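You operate a simulated robot arm through the tools that you are given. There is no shell and no other tool.

The job below is to be done with a simulated robot arm. You get a single attempt, and the scene is never put back.

TASK
Clean the dye off the roller with the white felt pad.
Fine: one pass with the lever down; leave the lever open; put the pad back.

It is judged by the outcome, as a careful person would: the job done as asked, and still so three seconds after it is handed in. It fails if anything else is knocked over, pushed out of place, dropped, spilled or broken.

THE ROBOT
A 7-joint arm with a two-finger parallel gripper, fixed in place. Base frame: the origin is at the foot of the arm, x ahead of it, y to its left, z up. Readings come in mm, degrees, newtons and seconds.
Its first joint turns from -166.0 to 166.0 degrees. Payload 4.4 kg.
Tool frame: the origin (TCP) lies between the finger pads and is the grasp point; the fingertips stand 23 mm ahead of it; z points along the fingers, y is the line along which they close. The gripper opens to 94 mm. The fingers are 38 mm wide and 10 mm thick; the gripper's body (54 by 96 mm) begins 39 mm behind the TCP.
Orientation is that of the tool frame in the base frame, as a unit quaternion [w, x, y, z]. With the fingers straight down and closing along the base's y, the tool's x points along the base's -x, its y along +y and its z along -z.

THE INTERFACE
- The arm moves only by the tool arm_command. Its argument "series" is a list of rows, each a list of 7 numbers: the turn, a rotation vector about the tool's x, y, z in degrees, then the shift along the tool's x, y, z in mm, then the gripper command, from -1 (fully open) to 1 (shut), values between in proportion. In form: [[rx, ry, rz, x, y, z, claw], ...]. A call has 1 to 20 rows; each row is the pose to reach, as a shift and turn from the pose commanded when the call began, along the tool's axes at that moment. Each row takes 0.2 s and may step no farther than 50 mm and 8.6 degrees from the row before; otherwise, or with a gripper value out of range, the whole call is refused. Where a pose cannot be reached the arm comes as near as it can. A force on the tool above 60 N (or 10 N above the force at the start of the call, whichever is more), or a blocked arm, ends the call early, and 0.2 s more pass. Each finger travels about 72 mm/s and halts on what it meets, pressing with about 33 N; the grip force reading is that of the motor and also rises with nothing between the fingers. The clock runs only during rows and for 0.2 s after the last one: add rows that repeat a pose to give the fingers time. The reply holds the time, the measured pose of the TCP, the force on the tool along the base axes, the opening and the grip force, in the units named above and with some noise, with the torque about the TCP (base axes, N m) and any sound that the robot's microphone picked up, and new pictures: "show" is both (left out), scene, wrist or none.
- Cameras (640 x 400 px; columns grow to the right, rows downward): "scene" is fixed at [399.5, -649.7, 1473.2]; the picture's right is [0.86, -0.52, 0.00], its down [-0.20, -0.33, -0.92] and it looks along [0.48, 0.79, -0.39] (base axes); focal length 347 px, centre (320, 200). "wrist" rides on the gripper at [86, 16, -75] in the tool frame; the picture's right is [-0.18, 0.98, 0.00], its down [-0.58, -0.11, -0.81] and it looks along [-0.79, -0.15, 0.59] (tool axes); focal length 243 px, centre (320, 200). There is no depth. A picture from a camera that has moved, and an enlarged one, comes with that camera's place and axes in the base frame and with its lens.
- enlarge(camera, box): a new picture of the part [left, top, right, bottom] of that camera's present view, enlarged. The clock stands still meanwhile.
- job_done(): hands the job in; it is judged then, once.

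Nothing tells you positions but the pictures and the camera data. Unless the task says otherwise, let go and move clear before handing in.

The tools are called by a JSON object that holds its "fn" and its "kwargs". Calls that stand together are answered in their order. arm_command: Moves the arm, as the interface text tells. Its arguments: {"type":"object","properties":{"series":{"type":"array","items":{"type":"array","items":{"type":"number"}}},"show":{"type":"string","enum":["both","scene","wrist","none"]}},"required":["series"]} The other tools are called the same way: enlarge (camera, box) takes an enlarged picture of a part of a camera's view; job_done () hands the job in.

At the start:

```text
time_s: 0.0
tool_pos: [713.0, 100.5, 1400.4]
tcp_rot: [0.0, 0.0, 1.0, 0.0]
force: [0.0, 0.8, 0.1]
ft_torque: [0.01, -0.01, -0.02]
opening: 93.9
finger_force: 0.0
```

scene: 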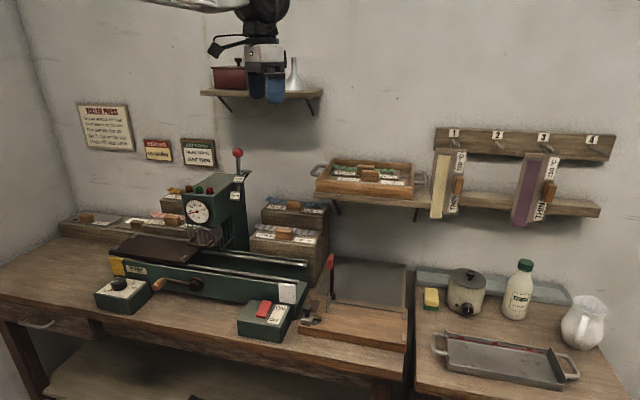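
wrist: 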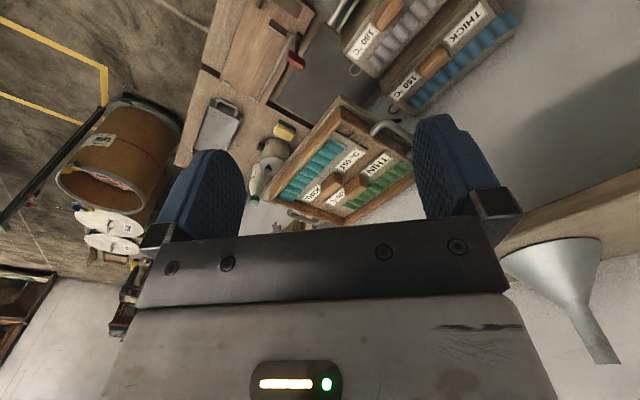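

I see a bench with a green roller press, a control box, racks of labelled pads and a poster of rules. I'll look closer at the signs and parts before moving.

{"fn": "enlarge", "kwargs": {"camera": "scene", "box": [60, 90, 230, 190]}}

{"fn": "enlarge", "kwargs": {"camera": "scene", "box": [90, 140, 330, 340]}}

{"fn": "enlarge", "kwargs": {"camera": "scene", "box": [300, 120, 620, 320]}}

{"fn": "enlarge", "kwargs": {"camera": "scene", "box": [400, 250, 640, 400]}}

```text
3.76 times, centred on (145, 140) of scene
camera zoom: at [399.5, -649.7, 1473.2], right [0.86, -0.52, 0.0], down [-0.2, -0.33, -0.92], along [0.48, 0.79, -0.39], focal length 1306 px, centre (979, 426)
```

zoom: 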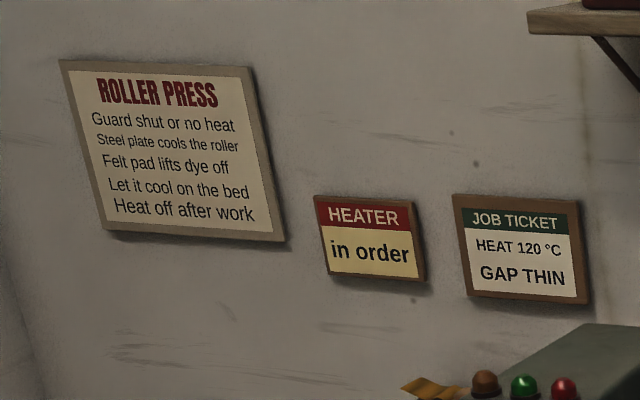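

```text
2.00 times, centred on (210, 240) of scene
camera zoom: at [399.5, -649.7, 1473.2], right [0.86, -0.52, 0.0], down [-0.2, -0.33, -0.92], along [0.48, 0.79, -0.39], focal length 694 px, centre (540, 120)
```

zoom: 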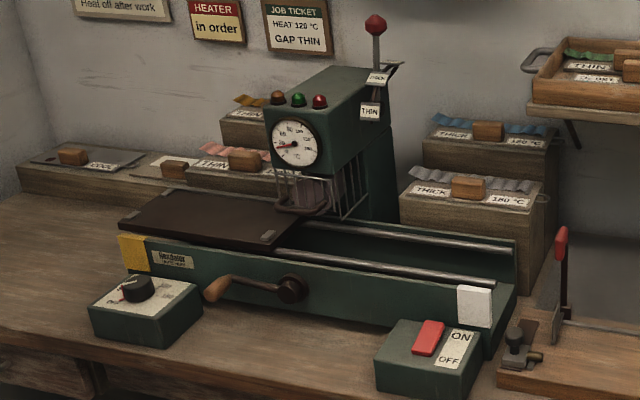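

```text
2.00 times, centred on (460, 220) of scene
camera zoom: at [399.5, -649.7, 1473.2], right [0.86, -0.52, 0.0], down [-0.2, -0.33, -0.92], along [0.48, 0.79, -0.39], focal length 694 px, centre (40, 160)
```

zoom: 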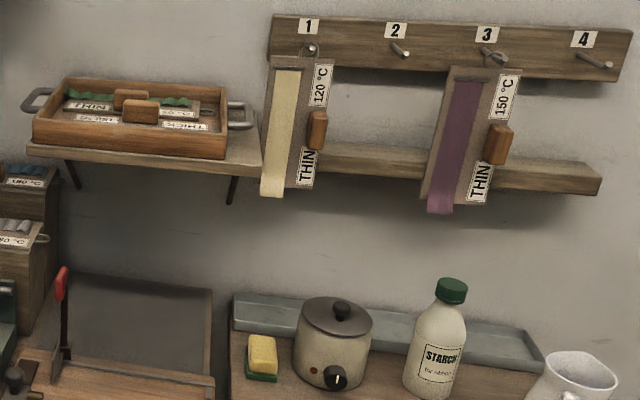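

```text
2.67 times, centred on (520, 325) of scene
camera zoom: at [399.5, -649.7, 1473.2], right [0.86, -0.52, 0.0], down [-0.2, -0.33, -0.92], along [0.48, 0.79, -0.39], focal length 925 px, centre (-213, -133)
```

zoom: 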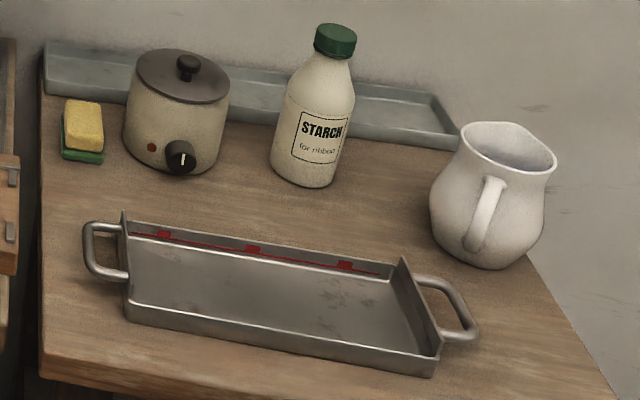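

The poster says a felt pad lifts dye off and a steel plate cools the roller. I'll look closer at the racks behind the press and at the press head.

{"fn": "enlarge", "kwargs": {"camera": "scene", "box": [55, 180, 215, 280]}}

{"fn": "enlarge", "kwargs": {"camera": "scene", "box": [160, 140, 280, 260]}}

{"fn": "enlarge", "kwargs": {"camera": "scene", "box": [220, 180, 340, 260]}}

{"fn": "enlarge", "kwargs": {"camera": "scene", "box": [80, 240, 320, 350]}}

{"fn": "enlarge", "kwargs": {"camera": "wrist", "box": [160, 0, 540, 240]}}

```text
4.00 times, centred on (135, 230) of scene
camera zoom: at [399.5, -649.7, 1473.2], right [0.86, -0.52, 0.0], down [-0.2, -0.33, -0.92], along [0.48, 0.79, -0.39], focal length 1387 px, centre (1060, 80)
```

zoom: 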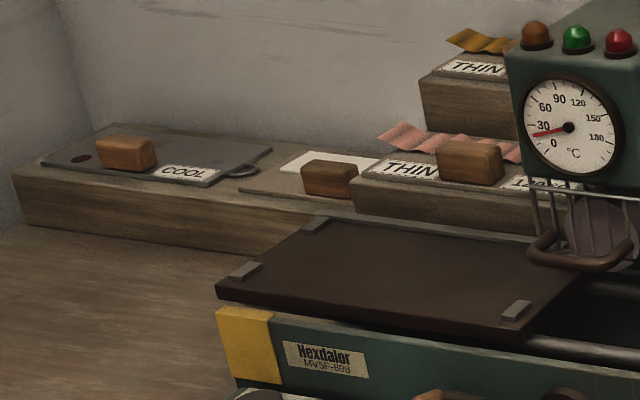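

```text
3.33 times, centred on (220, 200) of scene
camera zoom: at [399.5, -649.7, 1473.2], right [0.86, -0.52, 0.0], down [-0.2, -0.33, -0.92], along [0.48, 0.79, -0.39], focal length 1156 px, centre (653, 200)
```

zoom: 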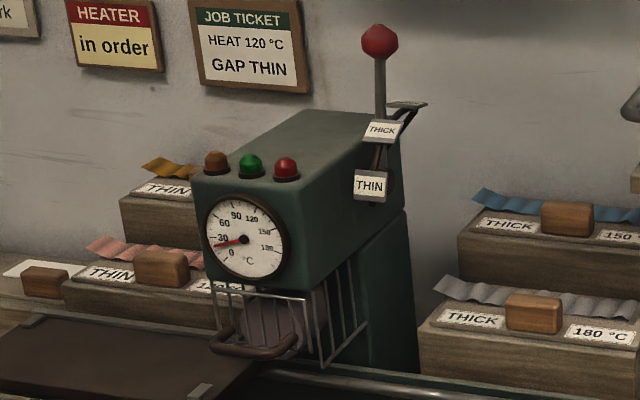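

```text
5.00 times, centred on (280, 220) of scene
camera zoom: at [399.5, -649.7, 1473.2], right [0.86, -0.52, 0.0], down [-0.2, -0.33, -0.92], along [0.48, 0.79, -0.39], focal length 1734 px, centre (520, 100)
```

zoom: 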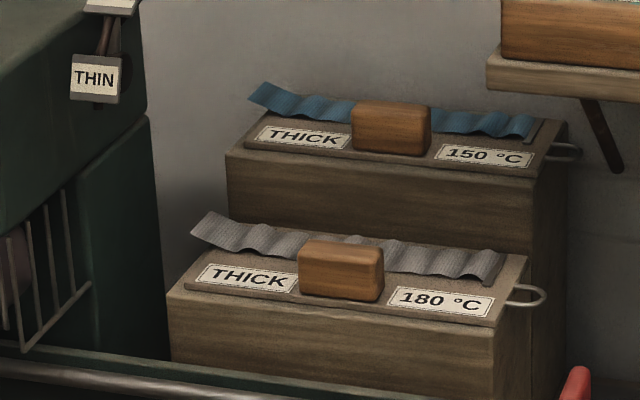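

```text
2.67 times, centred on (200, 295) of scene
camera zoom: at [399.5, -649.7, 1473.2], right [0.86, -0.52, 0.0], down [-0.2, -0.33, -0.92], along [0.48, 0.79, -0.39], focal length 925 px, centre (640, -53)
```

zoom: 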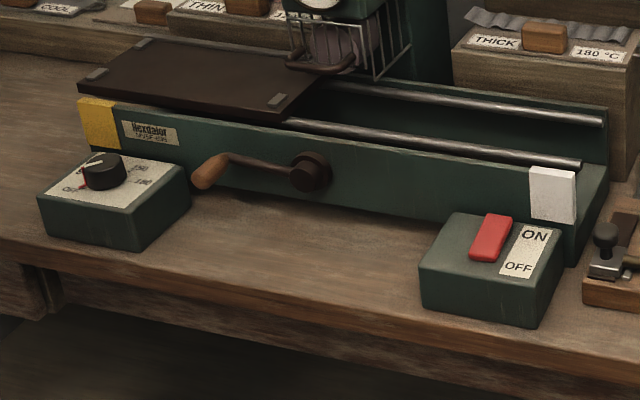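

```text
1.67 times, centred on (350, 120) of wrist
camera zoom: at [625.5, 117.0, 1475.5], right [0.18, 0.98, 0.0], down [0.58, -0.11, 0.81], along [0.79, -0.15, -0.59], focal length 404 px, centre (270, 333)
```

zoom: 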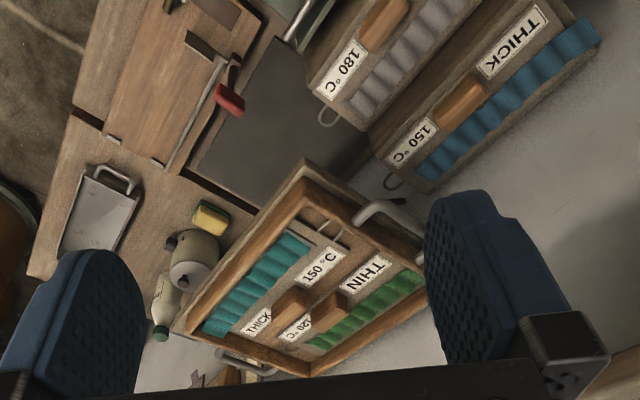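

The press sits diagonally in front of the arm. The felt pad (white edge, wooden handle) is on the low rack at the back left, next to the steel COOL plate. I'll swing the wrist round to face the bench and look from above.

{"fn": "arm_command", "kwargs": {"series": [[0, 0, -3, 30, 14, 8, -1], [0, 0, -6, 60, 28, 16, -1], [0, 0, -9, 90, 42, 24, -1], [0, 0, -12, 120, 56, 32, -1], [0, 0, -15, 150, 70, 40, -1], [0, 0, -18, 180, 84, 48, -1], [0, 0, -21, 210, 98, 56, -1], [0, 0, -24, 240, 112, 64, -1], [0, 0, -27, 270, 126, 72, -1], [0, 0, -30, 300, 140, 80, -1], [0, 0, -33, 330, 154, 88, -1], [0, 0, -36, 360, 168, 96, -1], [0, 0, -39, 390, 182, 104, -1], [0, 0, -42, 420, 196, 112, -1], [0, 0, -45, 450, 210, 120, -1]]}}

```text
time_s: 3.2
tool_pos: [260.5, 308.5, 1279.7]
tcp_rot: [0.0, -0.383, 0.924, 0.001]
force: [-0.2, -0.4, -0.2]
ft_torque: [0.0, 0.03, -0.01]
opening: 93.9
finger_force: 0.1
camera wrist: at [187.7, 260.0, 1354.4], right [-0.57, 0.82, 0.0], down [0.49, 0.33, 0.81], along [0.67, 0.46, -0.59], focal length 243 px, centre (320, 200)
```

scene: 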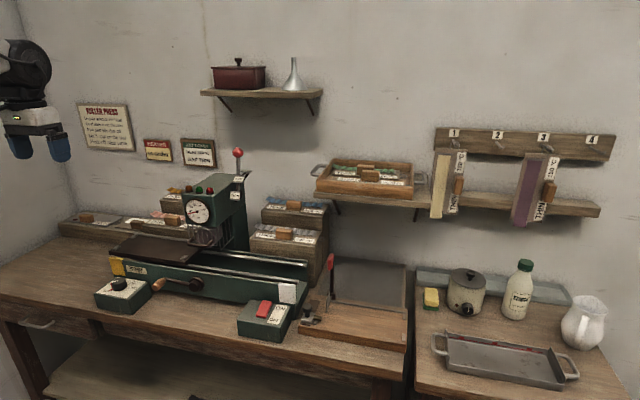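
wrist: 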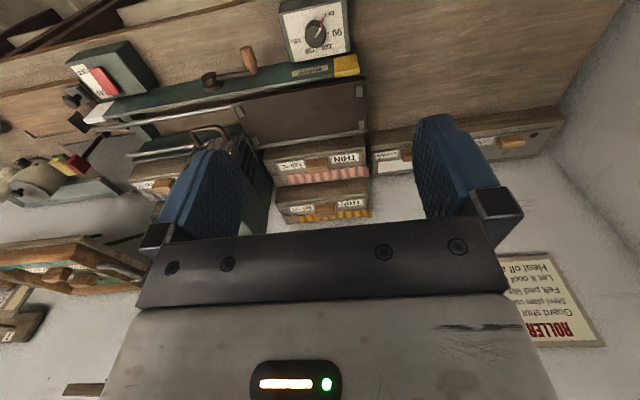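

{"fn": "enlarge", "kwargs": {"camera": "wrist", "box": [360, 90, 580, 200]}}

{"fn": "enlarge", "kwargs": {"camera": "wrist", "box": [60, 0, 380, 200]}}

{"fn": "enlarge", "kwargs": {"camera": "wrist", "box": [120, 100, 280, 200]}}

```text
2.91 times, centred on (470, 145) of wrist
camera zoom: at [187.7, 260.0, 1354.4], right [-0.57, 0.82, 0.0], down [0.49, 0.33, 0.81], along [0.67, 0.46, -0.59], focal length 706 px, centre (-116, 360)
```

zoom: 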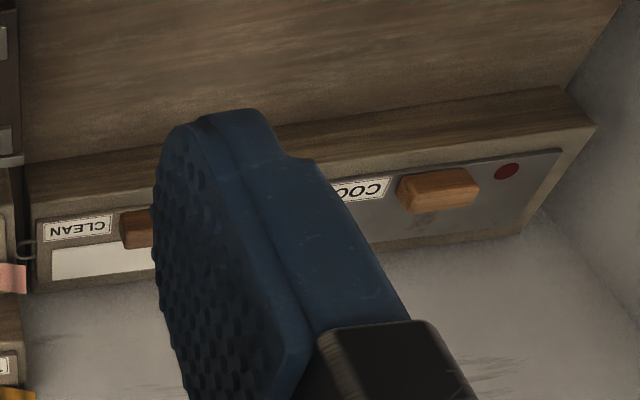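

```text
2.00 times, centred on (220, 100) of wrist
camera zoom: at [187.7, 260.0, 1354.4], right [-0.57, 0.82, 0.0], down [0.49, 0.33, 0.81], along [0.67, 0.46, -0.59], focal length 485 px, centre (520, 400)
```

zoom: 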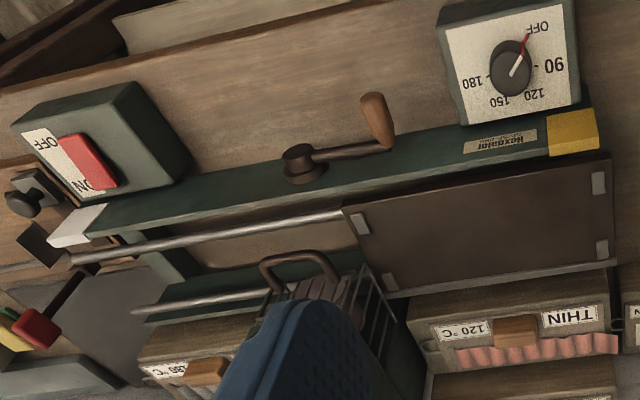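

```text
4.00 times, centred on (200, 150) of wrist
camera zoom: at [187.7, 260.0, 1354.4], right [-0.57, 0.82, 0.0], down [0.49, 0.33, 0.81], along [0.67, 0.46, -0.59], focal length 970 px, centre (800, 400)
```

zoom: 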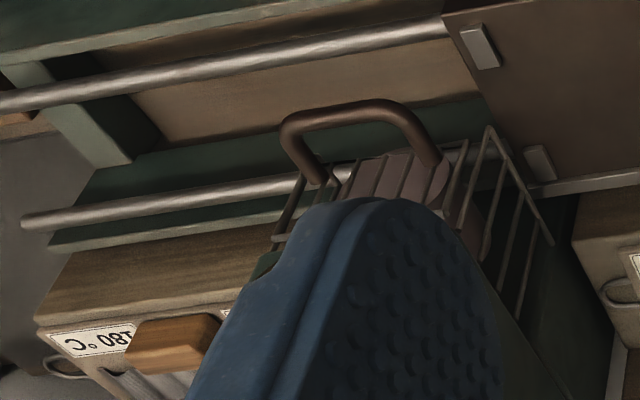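

The pad's label reads CLEAN and it sits at the back left. The heater dial is OFF and the bed is at the left end. I'll move the camera to see the roller head, lever and crank more closely.

{"fn": "arm_command", "kwargs": {"series": [[0, 0, 0, 12, -30, 22, -1], [0, 0, 0, 24, -60, 44, -1], [0, 0, 0, 36, -90, 66, -1], [0, 0, 0, 48, -120, 88, -1], [0, 0, 0, 60, -150, 110, -1], [0, 0, 0, 72, -180, 130, -1]], "show": "wrist"}}

```text
time_s: 4.6
tool_pos: [339.5, 131.5, 1150.9]
tcp_rot: [0.0, -0.384, 0.923, 0.0]
force: [-0.2, 0.4, 0.1]
ft_torque: [0.01, 0.0, 0.01]
opening: 94.1
finger_force: 0.0
camera wrist: at [265.8, 82.7, 1226.1], right [-0.57, 0.82, 0.0], down [0.49, 0.33, 0.81], along [0.67, 0.46, -0.59], focal length 243 px, centre (320, 200)
```

wrist: 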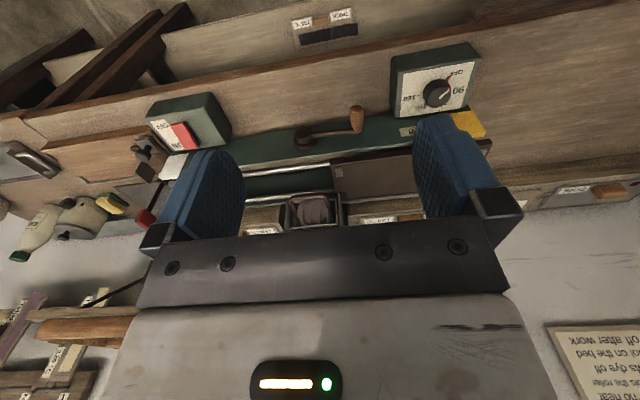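

{"fn": "enlarge", "kwargs": {"camera": "wrist", "box": [230, 130, 430, 255]}}

{"fn": "enlarge", "kwargs": {"camera": "wrist", "box": [130, 30, 490, 200]}}

```text
3.20 times, centred on (330, 192) of wrist
camera zoom: at [265.8, 82.7, 1226.1], right [-0.57, 0.82, 0.0], down [0.49, 0.33, 0.81], along [0.67, 0.46, -0.59], focal length 776 px, centre (288, 224)
```

zoom: 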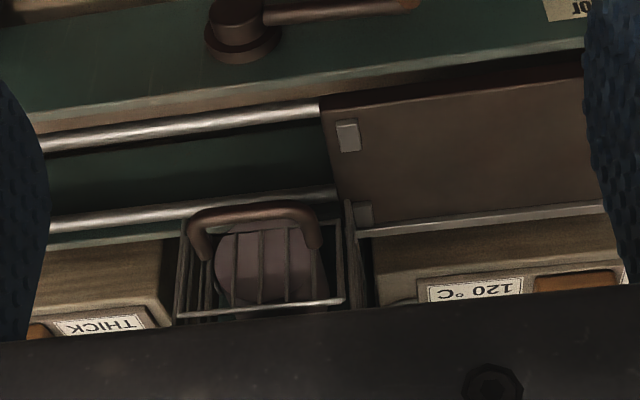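

```text
1.78 times, centred on (310, 115) of wrist
camera zoom: at [265.8, 82.7, 1226.1], right [-0.57, 0.82, 0.0], down [0.49, 0.33, 0.81], along [0.67, 0.46, -0.59], focal length 431 px, centre (338, 351)
```

zoom: 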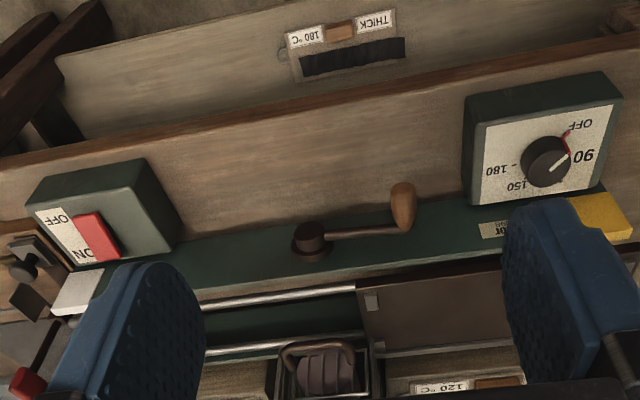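

{"fn": "enlarge", "kwargs": {"camera": "scene", "box": [210, 140, 274, 180]}}

{"fn": "enlarge", "kwargs": {"camera": "scene", "box": [180, 180, 260, 260]}}

{"fn": "enlarge", "kwargs": {"camera": "scene", "box": [210, 165, 274, 205]}}

```text
10.00 times, centred on (242, 160) of scene
camera zoom: at [399.5, -649.7, 1473.2], right [0.86, -0.52, 0.0], down [-0.2, -0.33, -0.92], along [0.48, 0.79, -0.39], focal length 3468 px, centre (1100, 600)
```

zoom: 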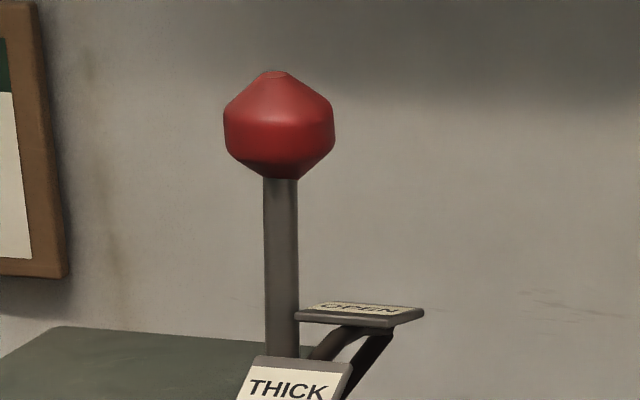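

```text
5.00 times, centred on (220, 220) of scene
camera zoom: at [399.5, -649.7, 1473.2], right [0.86, -0.52, 0.0], down [-0.2, -0.33, -0.92], along [0.48, 0.79, -0.39], focal length 1734 px, centre (820, 100)
```

zoom: 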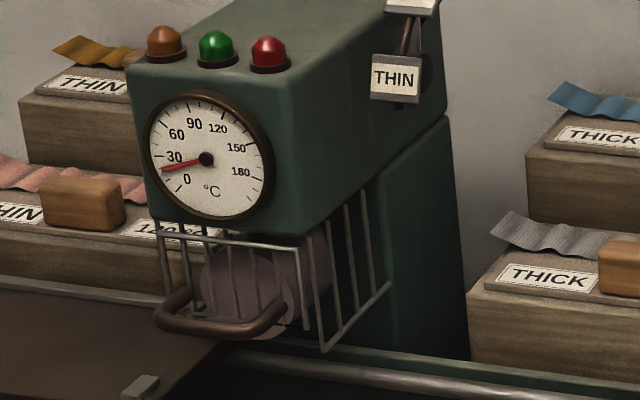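

```text
10.00 times, centred on (242, 185) of scene
camera zoom: at [399.5, -649.7, 1473.2], right [0.86, -0.52, 0.0], down [-0.2, -0.33, -0.92], along [0.48, 0.79, -0.39], focal length 3468 px, centre (1100, 350)
```

zoom: 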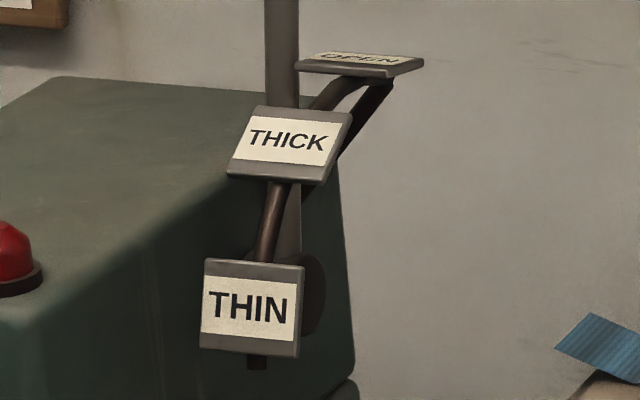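

The lever swings forward on the head's right side through OPEN, THICK and THIN. The crank hub is at the front of the press, below the roller. Next I'll bring the camera over the CLEAN felt pad on the back-left rack.

{"fn": "arm_command", "kwargs": {"series": [[0, 0, 0, -24, 30, 6, -1], [0, 0, 0, -48, 60, 12, -1], [0, 0, 0, -72, 90, 18, -1], [0, 0, 0, -96, 120, 24, -1], [0, 0, 0, -120, 150, 30, -1], [0, 0, 0, -144, 180, 36, -1], [0, 0, 0, -168, 210, 42, -1], [0, 0, 0, -192, 240, 48, -1], [0, 0, 0, -216, 270, 54, -1], [0, 0, 0, -240, 300, 60, -1], [0, 0, 0, -264, 330, 66, -1], [0, 0, 0, -287, 363, 71, -1]], "show": "both"}}

```text
time_s: 7.2
tool_pos: [286.5, 593.4, 1080.0]
tcp_rot: [0.0, -0.383, 0.924, 0.0]
force: [-0.7, -0.2, 0.1]
ft_torque: [-0.01, 0.01, 0.0]
opening: 94.0
finger_force: 0.0
camera wrist: at [212.2, 544.6, 1155.7], right [-0.56, 0.83, 0.0], down [0.49, 0.33, 0.81], along [0.67, 0.46, -0.59], focal length 243 px, centre (320, 200)
```

scene: 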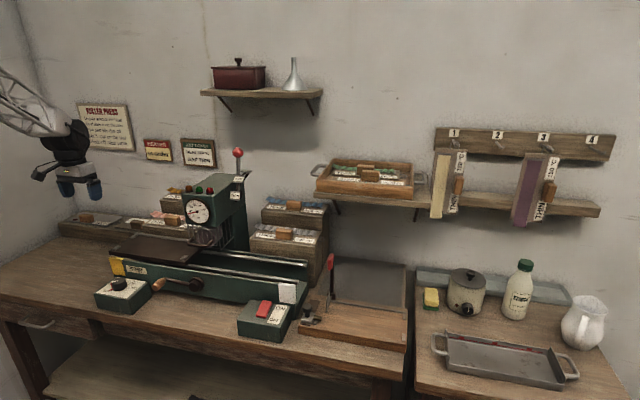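
wrist: 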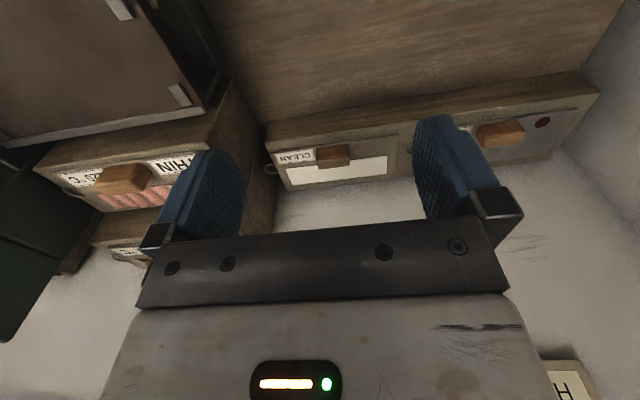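

{"fn": "enlarge", "kwargs": {"camera": "wrist", "box": [250, 100, 430, 212]}}

{"fn": "enlarge", "kwargs": {"camera": "wrist", "box": [0, 0, 320, 200]}}

```text
3.56 times, centred on (340, 156) of wrist
camera zoom: at [212.2, 544.6, 1155.7], right [-0.56, 0.83, 0.0], down [0.49, 0.33, 0.81], along [0.67, 0.46, -0.59], focal length 863 px, centre (249, 356)
```

zoom: 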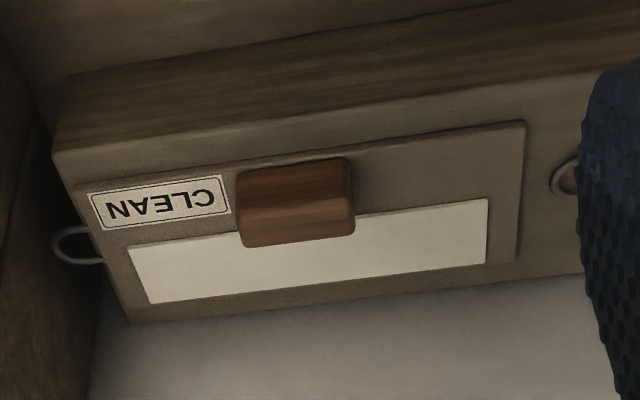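

```text
2.00 times, centred on (160, 100) of wrist
camera zoom: at [212.2, 544.6, 1155.7], right [-0.56, 0.83, 0.0], down [0.49, 0.33, 0.81], along [0.67, 0.46, -0.59], focal length 485 px, centre (640, 400)
```

zoom: 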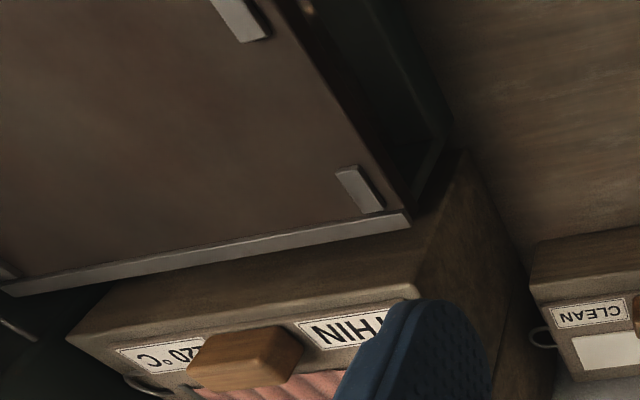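

{"fn": "enlarge", "kwargs": {"camera": "wrist", "box": [262, 120, 358, 180]}}

{"fn": "enlarge", "kwargs": {"camera": "wrist", "box": [340, 100, 436, 160]}}

{"fn": "enlarge", "kwargs": {"camera": "scene", "box": [90, 205, 170, 255]}}

```text
6.67 times, centred on (310, 150) of wrist
camera zoom: at [212.2, 544.6, 1155.7], right [-0.56, 0.83, 0.0], down [0.49, 0.33, 0.81], along [0.67, 0.46, -0.59], focal length 1618 px, centre (387, 533)
```

zoom: 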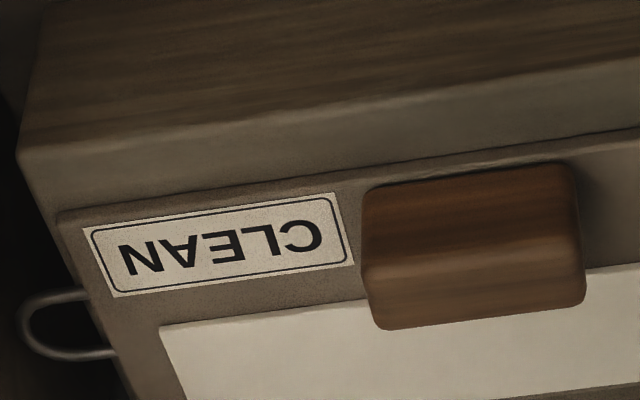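

```text
6.67 times, centred on (388, 130) of wrist
camera zoom: at [212.2, 544.6, 1155.7], right [-0.56, 0.83, 0.0], down [0.49, 0.33, 0.81], along [0.67, 0.46, -0.59], focal length 1618 px, centre (-133, 667)
```

zoom: 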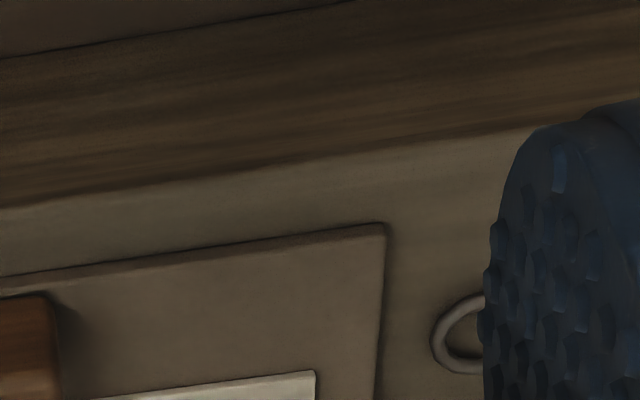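

```text
8.00 times, centred on (130, 230) of scene
camera zoom: at [399.5, -649.7, 1473.2], right [0.86, -0.52, 0.0], down [-0.2, -0.33, -0.92], along [0.48, 0.79, -0.39], focal length 2774 px, centre (1840, -40)
```

zoom: 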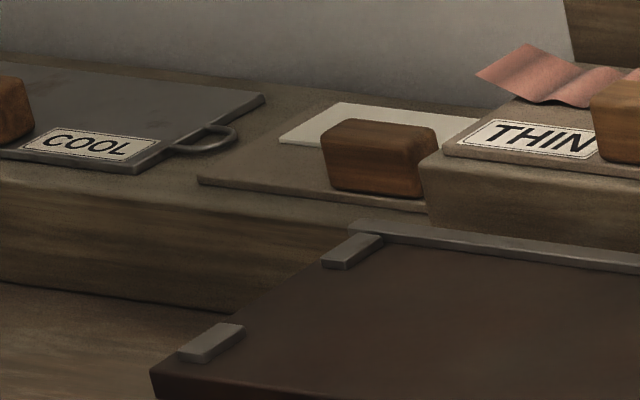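

{"fn": "enlarge", "kwargs": {"camera": "scene", "box": [40, 165, 120, 215]}}

```text
8.00 times, centred on (80, 190) of scene
camera zoom: at [399.5, -649.7, 1473.2], right [0.86, -0.52, 0.0], down [-0.2, -0.33, -0.92], along [0.48, 0.79, -0.39], focal length 2774 px, centre (2240, 280)
```

zoom: 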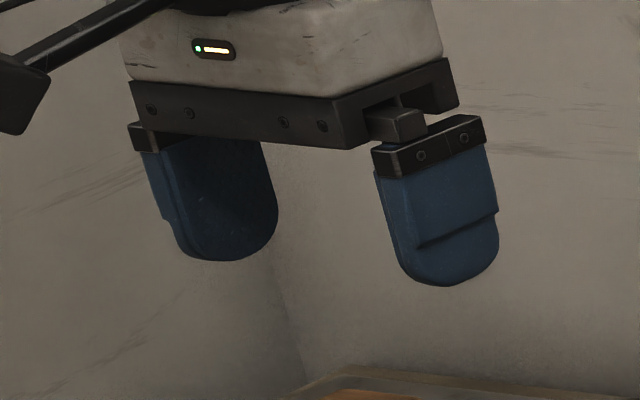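

I put the felt pad's handle at about x 421, y 713, with its top near z 889. The board is about 198 by 100 mm. Before picking it up I'll look closely at the bed from above.

{"fn": "arm_command", "kwargs": {"series": [[0, 0, 0, 17, -40, -8, -1], [0, 0, 0, 34, -80, -17, -1], [0, 0, 0, 51, -120, -25, -1], [0, 0, 0, 68, -160, -33, -1], [0, 0, 0, 85, -200, -42, -1], [0, 0, 0, 100, -240, -50, -1]], "show": "wrist"}}

{"fn": "enlarge", "kwargs": {"camera": "wrist", "box": [160, 20, 480, 220]}}

{"fn": "enlarge", "kwargs": {"camera": "wrist", "box": [180, 40, 340, 140]}}

{"fn": "enlarge", "kwargs": {"camera": "wrist", "box": [320, 40, 480, 140]}}

```text
time_s: 8.6
tool_pos: [383.8, 352.1, 1129.5]
tcp_rot: [0.0, -0.383, 0.924, 0.0]
force: [-0.5, 0.0, 0.0]
ft_torque: [-0.01, 0.01, 0.03]
opening: 94.1
finger_force: 0.0
camera wrist: at [309.9, 302.9, 1203.9], right [-0.57, 0.82, 0.0], down [0.49, 0.33, 0.81], along [0.67, 0.46, -0.59], focal length 243 px, centre (320, 200)
```

wrist: 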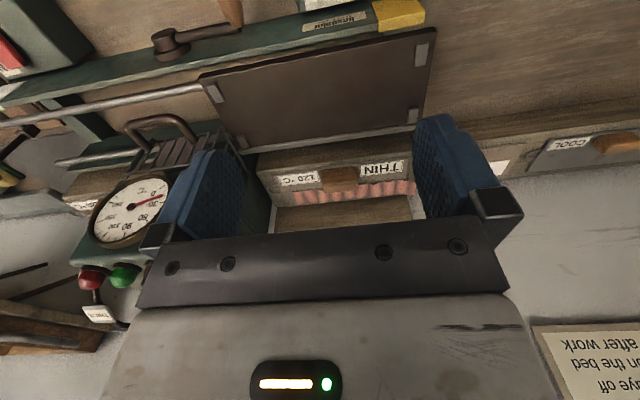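

```text
2.00 times, centred on (320, 120) of wrist
camera zoom: at [309.9, 302.9, 1203.9], right [-0.57, 0.82, 0.0], down [0.49, 0.33, 0.81], along [0.67, 0.46, -0.59], focal length 485 px, centre (320, 360)
```

zoom: 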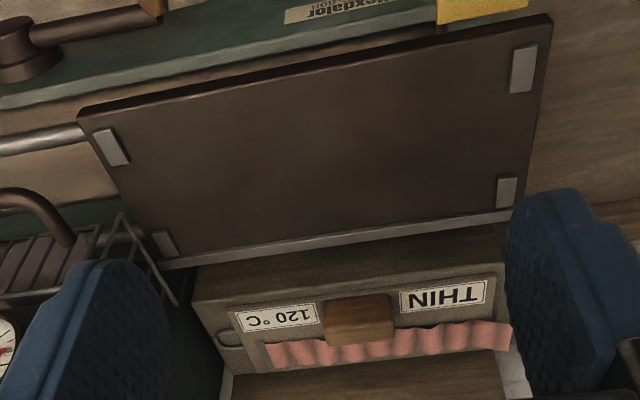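

```text
4.00 times, centred on (260, 90) of wrist
camera zoom: at [309.9, 302.9, 1203.9], right [-0.57, 0.82, 0.0], down [0.49, 0.33, 0.81], along [0.67, 0.46, -0.59], focal length 970 px, centre (560, 640)
```

zoom: 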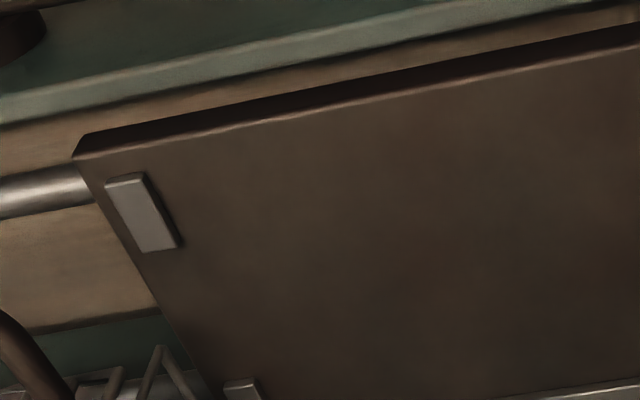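

```text
4.00 times, centred on (400, 90) of wrist
camera zoom: at [309.9, 302.9, 1203.9], right [-0.57, 0.82, 0.0], down [0.49, 0.33, 0.81], along [0.67, 0.46, -0.59], focal length 970 px, centre (0, 640)
```

zoom: 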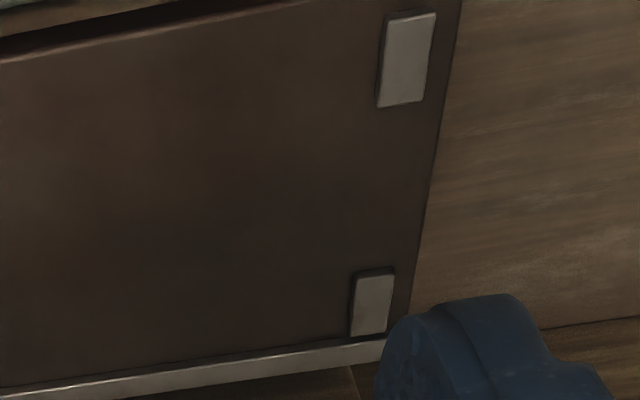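

The bed clips sit at about u −71 and +147 along the bench, with a back fence, so the board fits between them with about 10 mm of slack each side. Now I'll move above the felt pad's handle.

{"fn": "arm_command", "kwargs": {"series": [[0, 0, 0, -20, 38, 13, -1], [0, 0, 0, -40, 76, 26, -1], [0, 0, 0, -60, 114, 40, -1], [0, 0, 0, -80, 152, 53, -1], [0, 0, 0, -100, 190, 66, -1], [0, 0, 0, -120, 228, 80, -1], [0, 0, 0, -160, 228, 92, -1], [0, 0, 0, -200, 228, 105, -1], [0, 0, 0, -240, 228, 117, -1], [0, 0, 0, -282, 228, 130, -1]], "show": "both"}}

```text
time_s: 10.8
tool_pos: [422.5, 713.6, 997.6]
tcp_rot: [0.001, -0.384, 0.923, 0.0]
force: [-1.3, 0.2, 1.1]
ft_torque: [0.01, 0.02, 0.02]
opening: 93.9
finger_force: 0.1
camera wrist: at [348.3, 664.9, 1071.7], right [-0.57, 0.82, 0.0], down [0.49, 0.33, 0.81], along [0.67, 0.46, -0.59], focal length 243 px, centre (320, 200)
```

scene: 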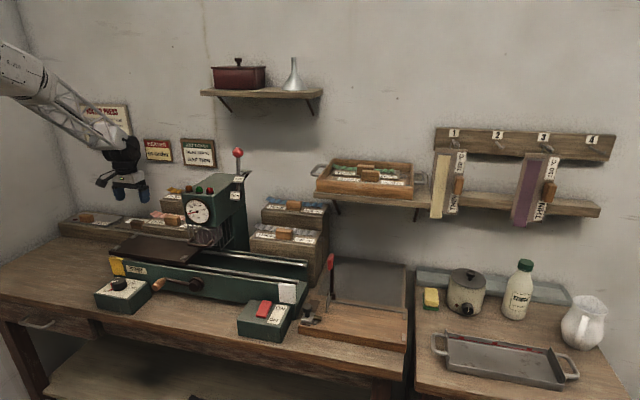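
wrist: 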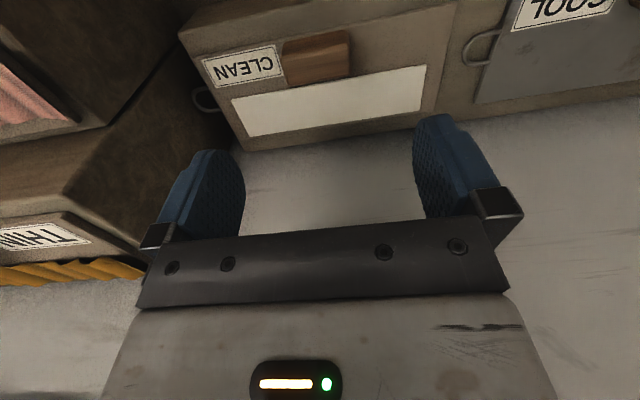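

{"fn": "enlarge", "kwargs": {"camera": "wrist", "box": [170, 0, 450, 160]}}

```text
2.29 times, centred on (310, 80) of wrist
camera zoom: at [348.3, 664.9, 1071.7], right [-0.57, 0.82, 0.0], down [0.49, 0.33, 0.81], along [0.67, 0.46, -0.59], focal length 555 px, centre (343, 474)
```

zoom: 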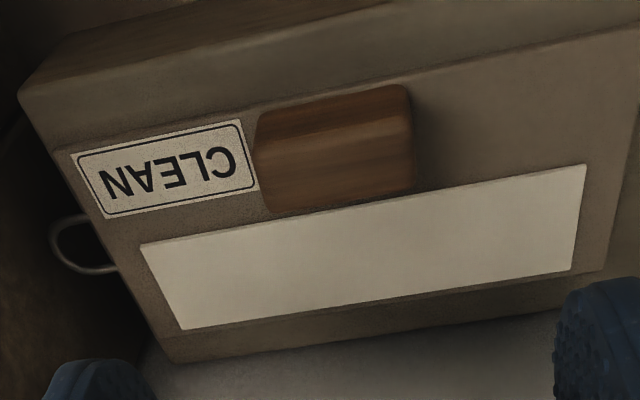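

The handle is between and just ahead of the open fingers as planned. I'll descend so the fingertips stop just above the board, still open.

{"fn": "arm_command", "kwargs": {"series": [[0, 0, 0, 2, 1, 30, -1], [0, 0, 0, 3, 1, 60, -1], [0, 0, 0, 3, 1, 85, -1], [0, 0, 0, 3, 1, 100, -1]], "show": "both"}}

{"fn": "enlarge", "kwargs": {"camera": "scene", "box": [90, 195, 170, 245]}}

```text
time_s: 11.8
tool_pos: [418.9, 711.8, 898.5]
tcp_rot: [0.0, -0.383, 0.924, -0.001]
force: [-0.1, 1.0, -0.2]
ft_torque: [0.01, 0.02, 0.02]
opening: 93.9
finger_force: 0.1
camera wrist: at [345.4, 661.8, 973.2], right [-0.56, 0.83, 0.0], down [0.49, 0.33, 0.81], along [0.67, 0.46, -0.59], focal length 243 px, centre (320, 200)
```

scene: 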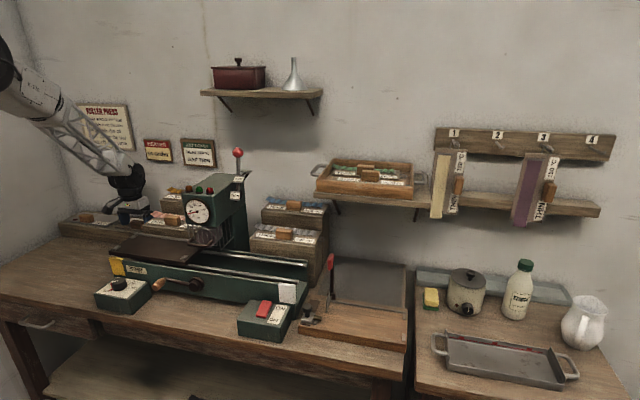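
wrist: 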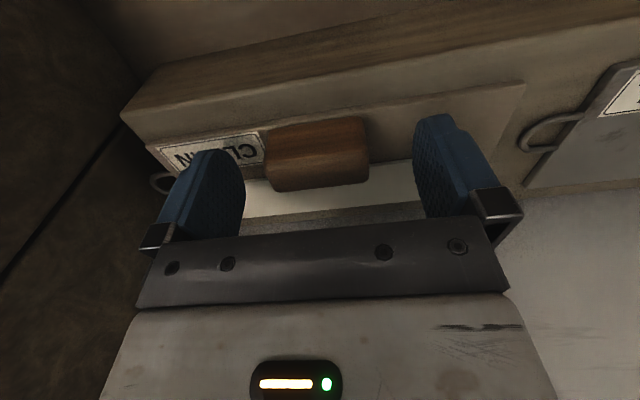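

```text
8.00 times, centred on (130, 220) of scene
camera zoom: at [399.5, -649.7, 1473.2], right [0.86, -0.52, 0.0], down [-0.2, -0.33, -0.92], along [0.48, 0.79, -0.39], focal length 2774 px, centre (1840, 40)
```

zoom: 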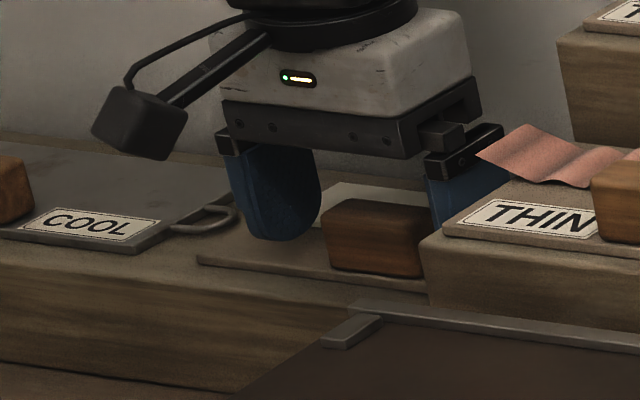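

{"fn": "enlarge", "kwargs": {"camera": "wrist", "box": [240, 100, 400, 200]}}

```text
4.00 times, centred on (320, 150) of wrist
camera zoom: at [345.4, 661.8, 973.2], right [-0.56, 0.83, 0.0], down [0.49, 0.33, 0.81], along [0.67, 0.46, -0.59], focal length 970 px, centre (320, 400)
```

zoom: 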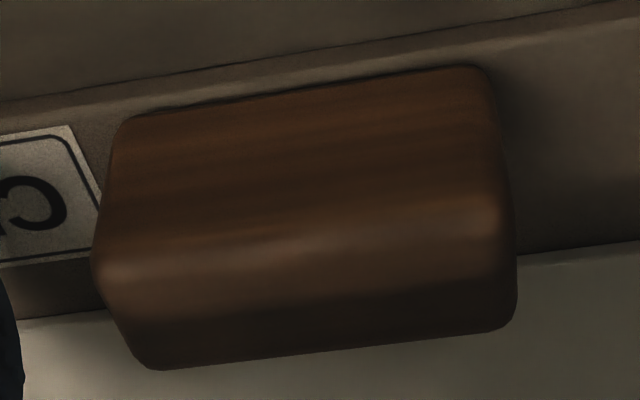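

The handle lies centred between the fingers. I'll go 3 mm lower and close on it.

{"fn": "arm_command", "kwargs": {"series": [[0, 0, 0, 0, 0, 3, -1], [0, 0, 0, 0, 0, 3, -0.4], [0, 0, 0, 0, 0, 3, 0.2], [0, 0, 0, 0, 0, 3, 1], [0, 0, 0, 0, 0, 3, 1], [0, 0, 0, 0, 0, 3, 1]], "show": "wrist"}}

```text
time_s: 13.2
tool_pos: [419.1, 710.6, 895.8]
tcp_rot: [0.0, -0.382, 0.924, 0.0]
force: [-1.2, 1.1, 2.2]
ft_torque: [-0.02, 0.04, -0.01]
opening: 49.3
finger_force: 33.1
camera wrist: at [345.5, 661.8, 970.8], right [-0.56, 0.83, 0.0], down [0.49, 0.33, 0.81], along [0.67, 0.46, -0.59], focal length 243 px, centre (320, 200)
```

wrist: 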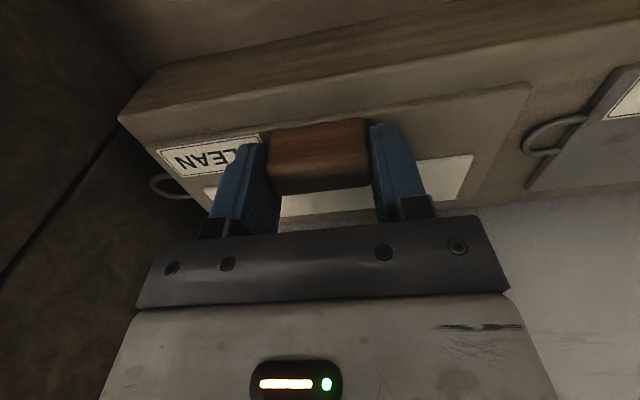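

Grip is solid at 49 mm. I'll lift straight up and check how the pad hangs.

{"fn": "arm_command", "kwargs": {"series": [[0, 0, 0, 0, 0, -10, 1], [0, 0, 0, 0, 0, -25, 1], [0, 0, 0, 0, 0, -45, 1], [0, 0, 0, 0, 0, -70, 1], [0, 0, 0, 0, 0, -100, 1], [0, 0, 0, 0, 0, -120, 1]], "show": "both"}}

{"fn": "enlarge", "kwargs": {"camera": "scene", "box": [80, 170, 176, 230]}}

```text
time_s: 14.6
tool_pos: [421.2, 709.3, 1015.7]
tcp_rot: [-0.001, -0.383, 0.924, 0.0]
force: [0.0, -0.3, -1.9]
ft_torque: [-0.03, 0.05, 0.02]
opening: 49.5
finger_force: 32.7
camera wrist: at [346.8, 660.9, 1090.9], right [-0.56, 0.83, 0.0], down [0.49, 0.33, 0.81], along [0.67, 0.46, -0.59], focal length 243 px, centre (320, 200)
```

scene: 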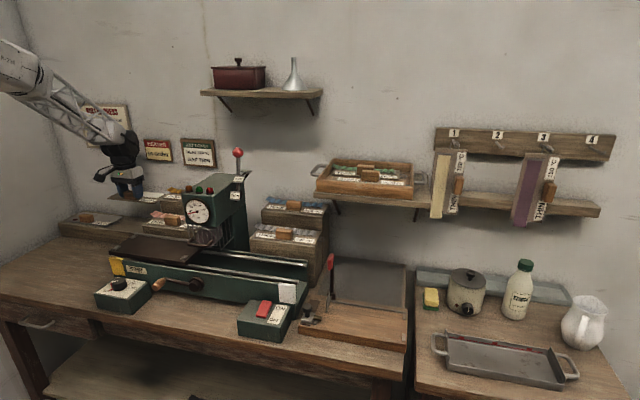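
wrist: 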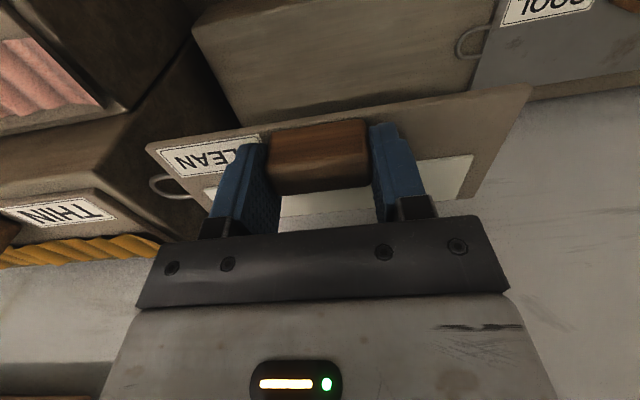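

```text
6.67 times, centred on (128, 200) of scene
camera zoom: at [399.5, -649.7, 1473.2], right [0.86, -0.52, 0.0], down [-0.2, -0.33, -0.92], along [0.48, 0.79, -0.39], focal length 2312 px, centre (1600, 200)
```

zoom: 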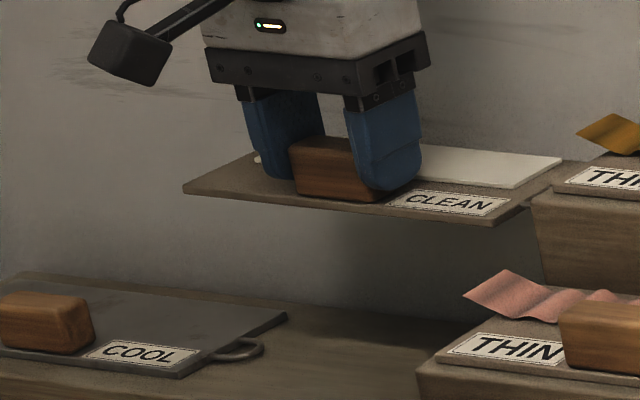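

The pad hangs level, weighing about 2 N. I'll carry it back toward me and then over the left part of the bed, staying high, and check the cage clearance before lowering.

{"fn": "arm_command", "kwargs": {"series": [[0, 0, 0, 30, 0, -10, 1], [0, 0, 0, 65, 0, -18, 1], [0, 0, 0, 105, 0, -24, 1], [0, 0, 0, 145, 0, -24, 1], [0, 0, 0, 170, -30, -24, 1], [0, 0, 0, 195, -65, -24, 1], [0, 0, 0, 215, -105, -24, 1], [0, 0, 0, 235, -145, -24, 1], [0, 0, 0, 235, -180, -24, 1], [0, 0, 0, 235, -186, -24, 1]], "show": "both"}}

{"fn": "enlarge", "kwargs": {"camera": "scene", "box": [90, 170, 250, 270]}}

{"fn": "enlarge", "kwargs": {"camera": "wrist", "box": [0, 20, 240, 170]}}

```text
time_s: 16.8
tool_pos: [386.6, 411.1, 1039.5]
tcp_rot: [-0.001, -0.383, 0.924, -0.001]
force: [-0.8, -0.1, -1.1]
ft_torque: [-0.01, 0.01, 0.01]
opening: 49.5
finger_force: 33.2
camera wrist: at [312.9, 363.9, 1114.4], right [-0.56, 0.83, 0.0], down [0.49, 0.33, 0.81], along [0.67, 0.46, -0.59], focal length 243 px, centre (320, 200)
```

scene: 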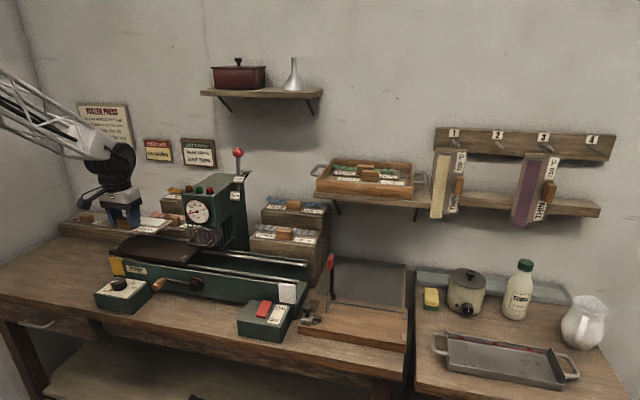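
wrist: 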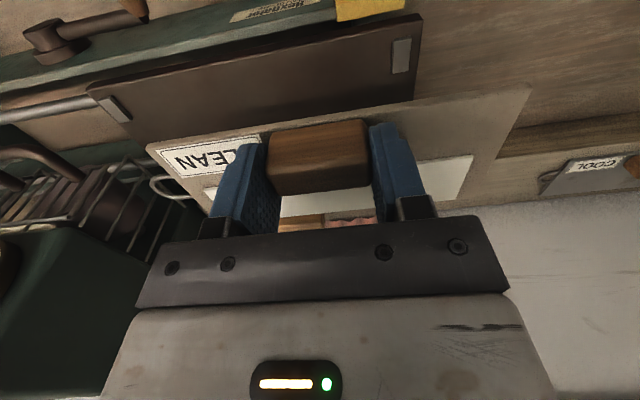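

```text
4.00 times, centred on (170, 220) of scene
camera zoom: at [399.5, -649.7, 1473.2], right [0.86, -0.52, 0.0], down [-0.2, -0.33, -0.92], along [0.48, 0.79, -0.39], focal length 1387 px, centre (920, 120)
```

zoom: 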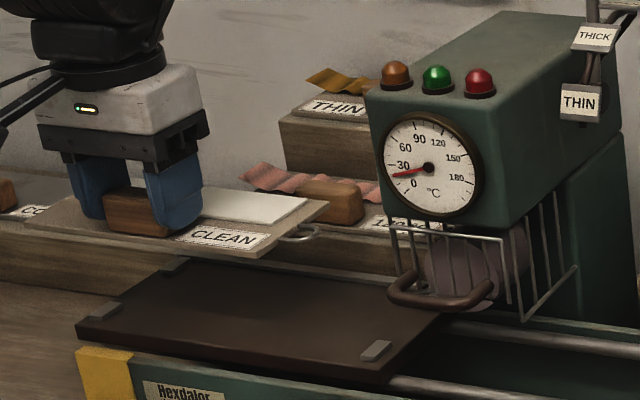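

```text
2.67 times, centred on (120, 95) of wrist
camera zoom: at [312.9, 363.9, 1114.4], right [-0.56, 0.83, 0.0], down [0.49, 0.33, 0.81], along [0.67, 0.46, -0.59], focal length 647 px, centre (853, 480)
```

zoom: 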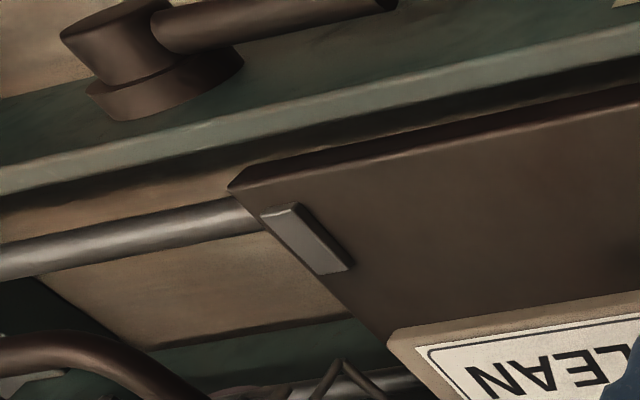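

{"fn": "enlarge", "kwargs": {"camera": "wrist", "box": [0, 110, 240, 260]}}

```text
2.67 times, centred on (120, 185) of wrist
camera zoom: at [312.9, 363.9, 1114.4], right [-0.56, 0.83, 0.0], down [0.49, 0.33, 0.81], along [0.67, 0.46, -0.59], focal length 647 px, centre (853, 240)
```

zoom: 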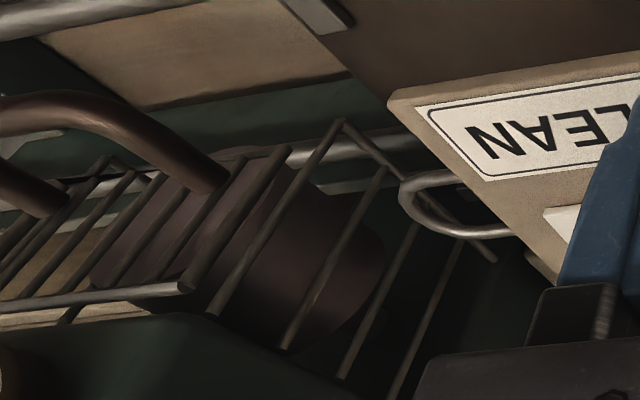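

The cage's lower front-left corner is at about u 161, v 596, z 954, and the bed top is about z 928. I'll shift right to align over the clips and descend to just above them.

{"fn": "arm_command", "kwargs": {"series": [[0, 0, 0, 0, -17, 0, 1], [0, 0, 0, 0.5, -34, 5, 1], [0, 0, 0, 1, -51, 15, 1], [0, 0, 0, 1, -51, 30, 1], [0, 0, 0, 1, -51, 45, 1], [0, 0, 0, 1, -51, 58, 1]], "show": "both"}}

{"fn": "enlarge", "kwargs": {"camera": "scene", "box": [90, 190, 250, 290]}}

{"fn": "enlarge", "kwargs": {"camera": "wrist", "box": [60, 20, 540, 260]}}

```text
time_s: 18.2
tool_pos: [421.1, 376.2, 984.3]
tcp_rot: [0.0, -0.383, 0.924, 0.0]
force: [0.6, -0.4, -1.8]
ft_torque: [-0.05, 0.02, 0.0]
opening: 49.6
finger_force: 32.9
camera wrist: at [346.8, 327.6, 1058.6], right [-0.56, 0.83, 0.0], down [0.49, 0.33, 0.81], along [0.67, 0.46, -0.59], focal length 243 px, centre (320, 200)
```

scene: 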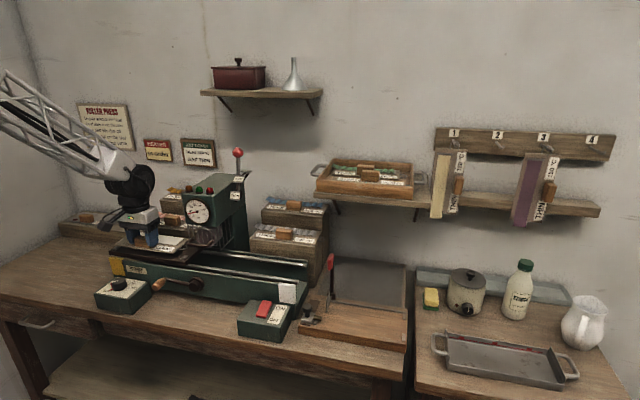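
wrist: 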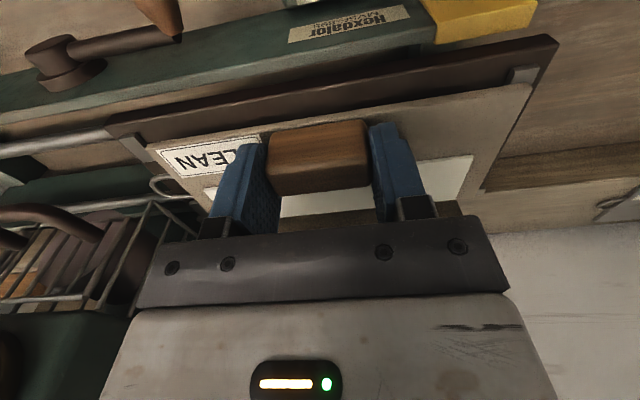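

```text
4.00 times, centred on (170, 240) of scene
camera zoom: at [399.5, -649.7, 1473.2], right [0.86, -0.52, 0.0], down [-0.2, -0.33, -0.92], along [0.48, 0.79, -0.39], focal length 1387 px, centre (920, 40)
```

zoom: 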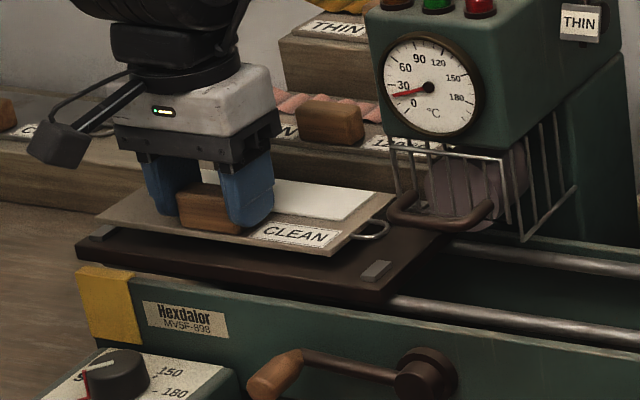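

```text
1.33 times, centred on (300, 140) of wrist
camera zoom: at [346.8, 327.6, 1058.6], right [-0.56, 0.83, 0.0], down [0.49, 0.33, 0.81], along [0.67, 0.46, -0.59], focal length 324 px, centre (347, 280)
```

zoom: 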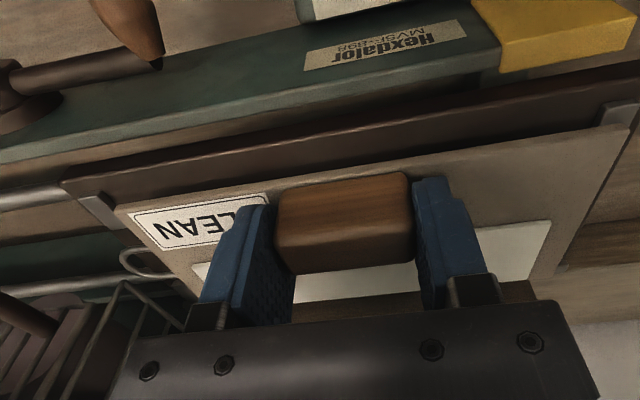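

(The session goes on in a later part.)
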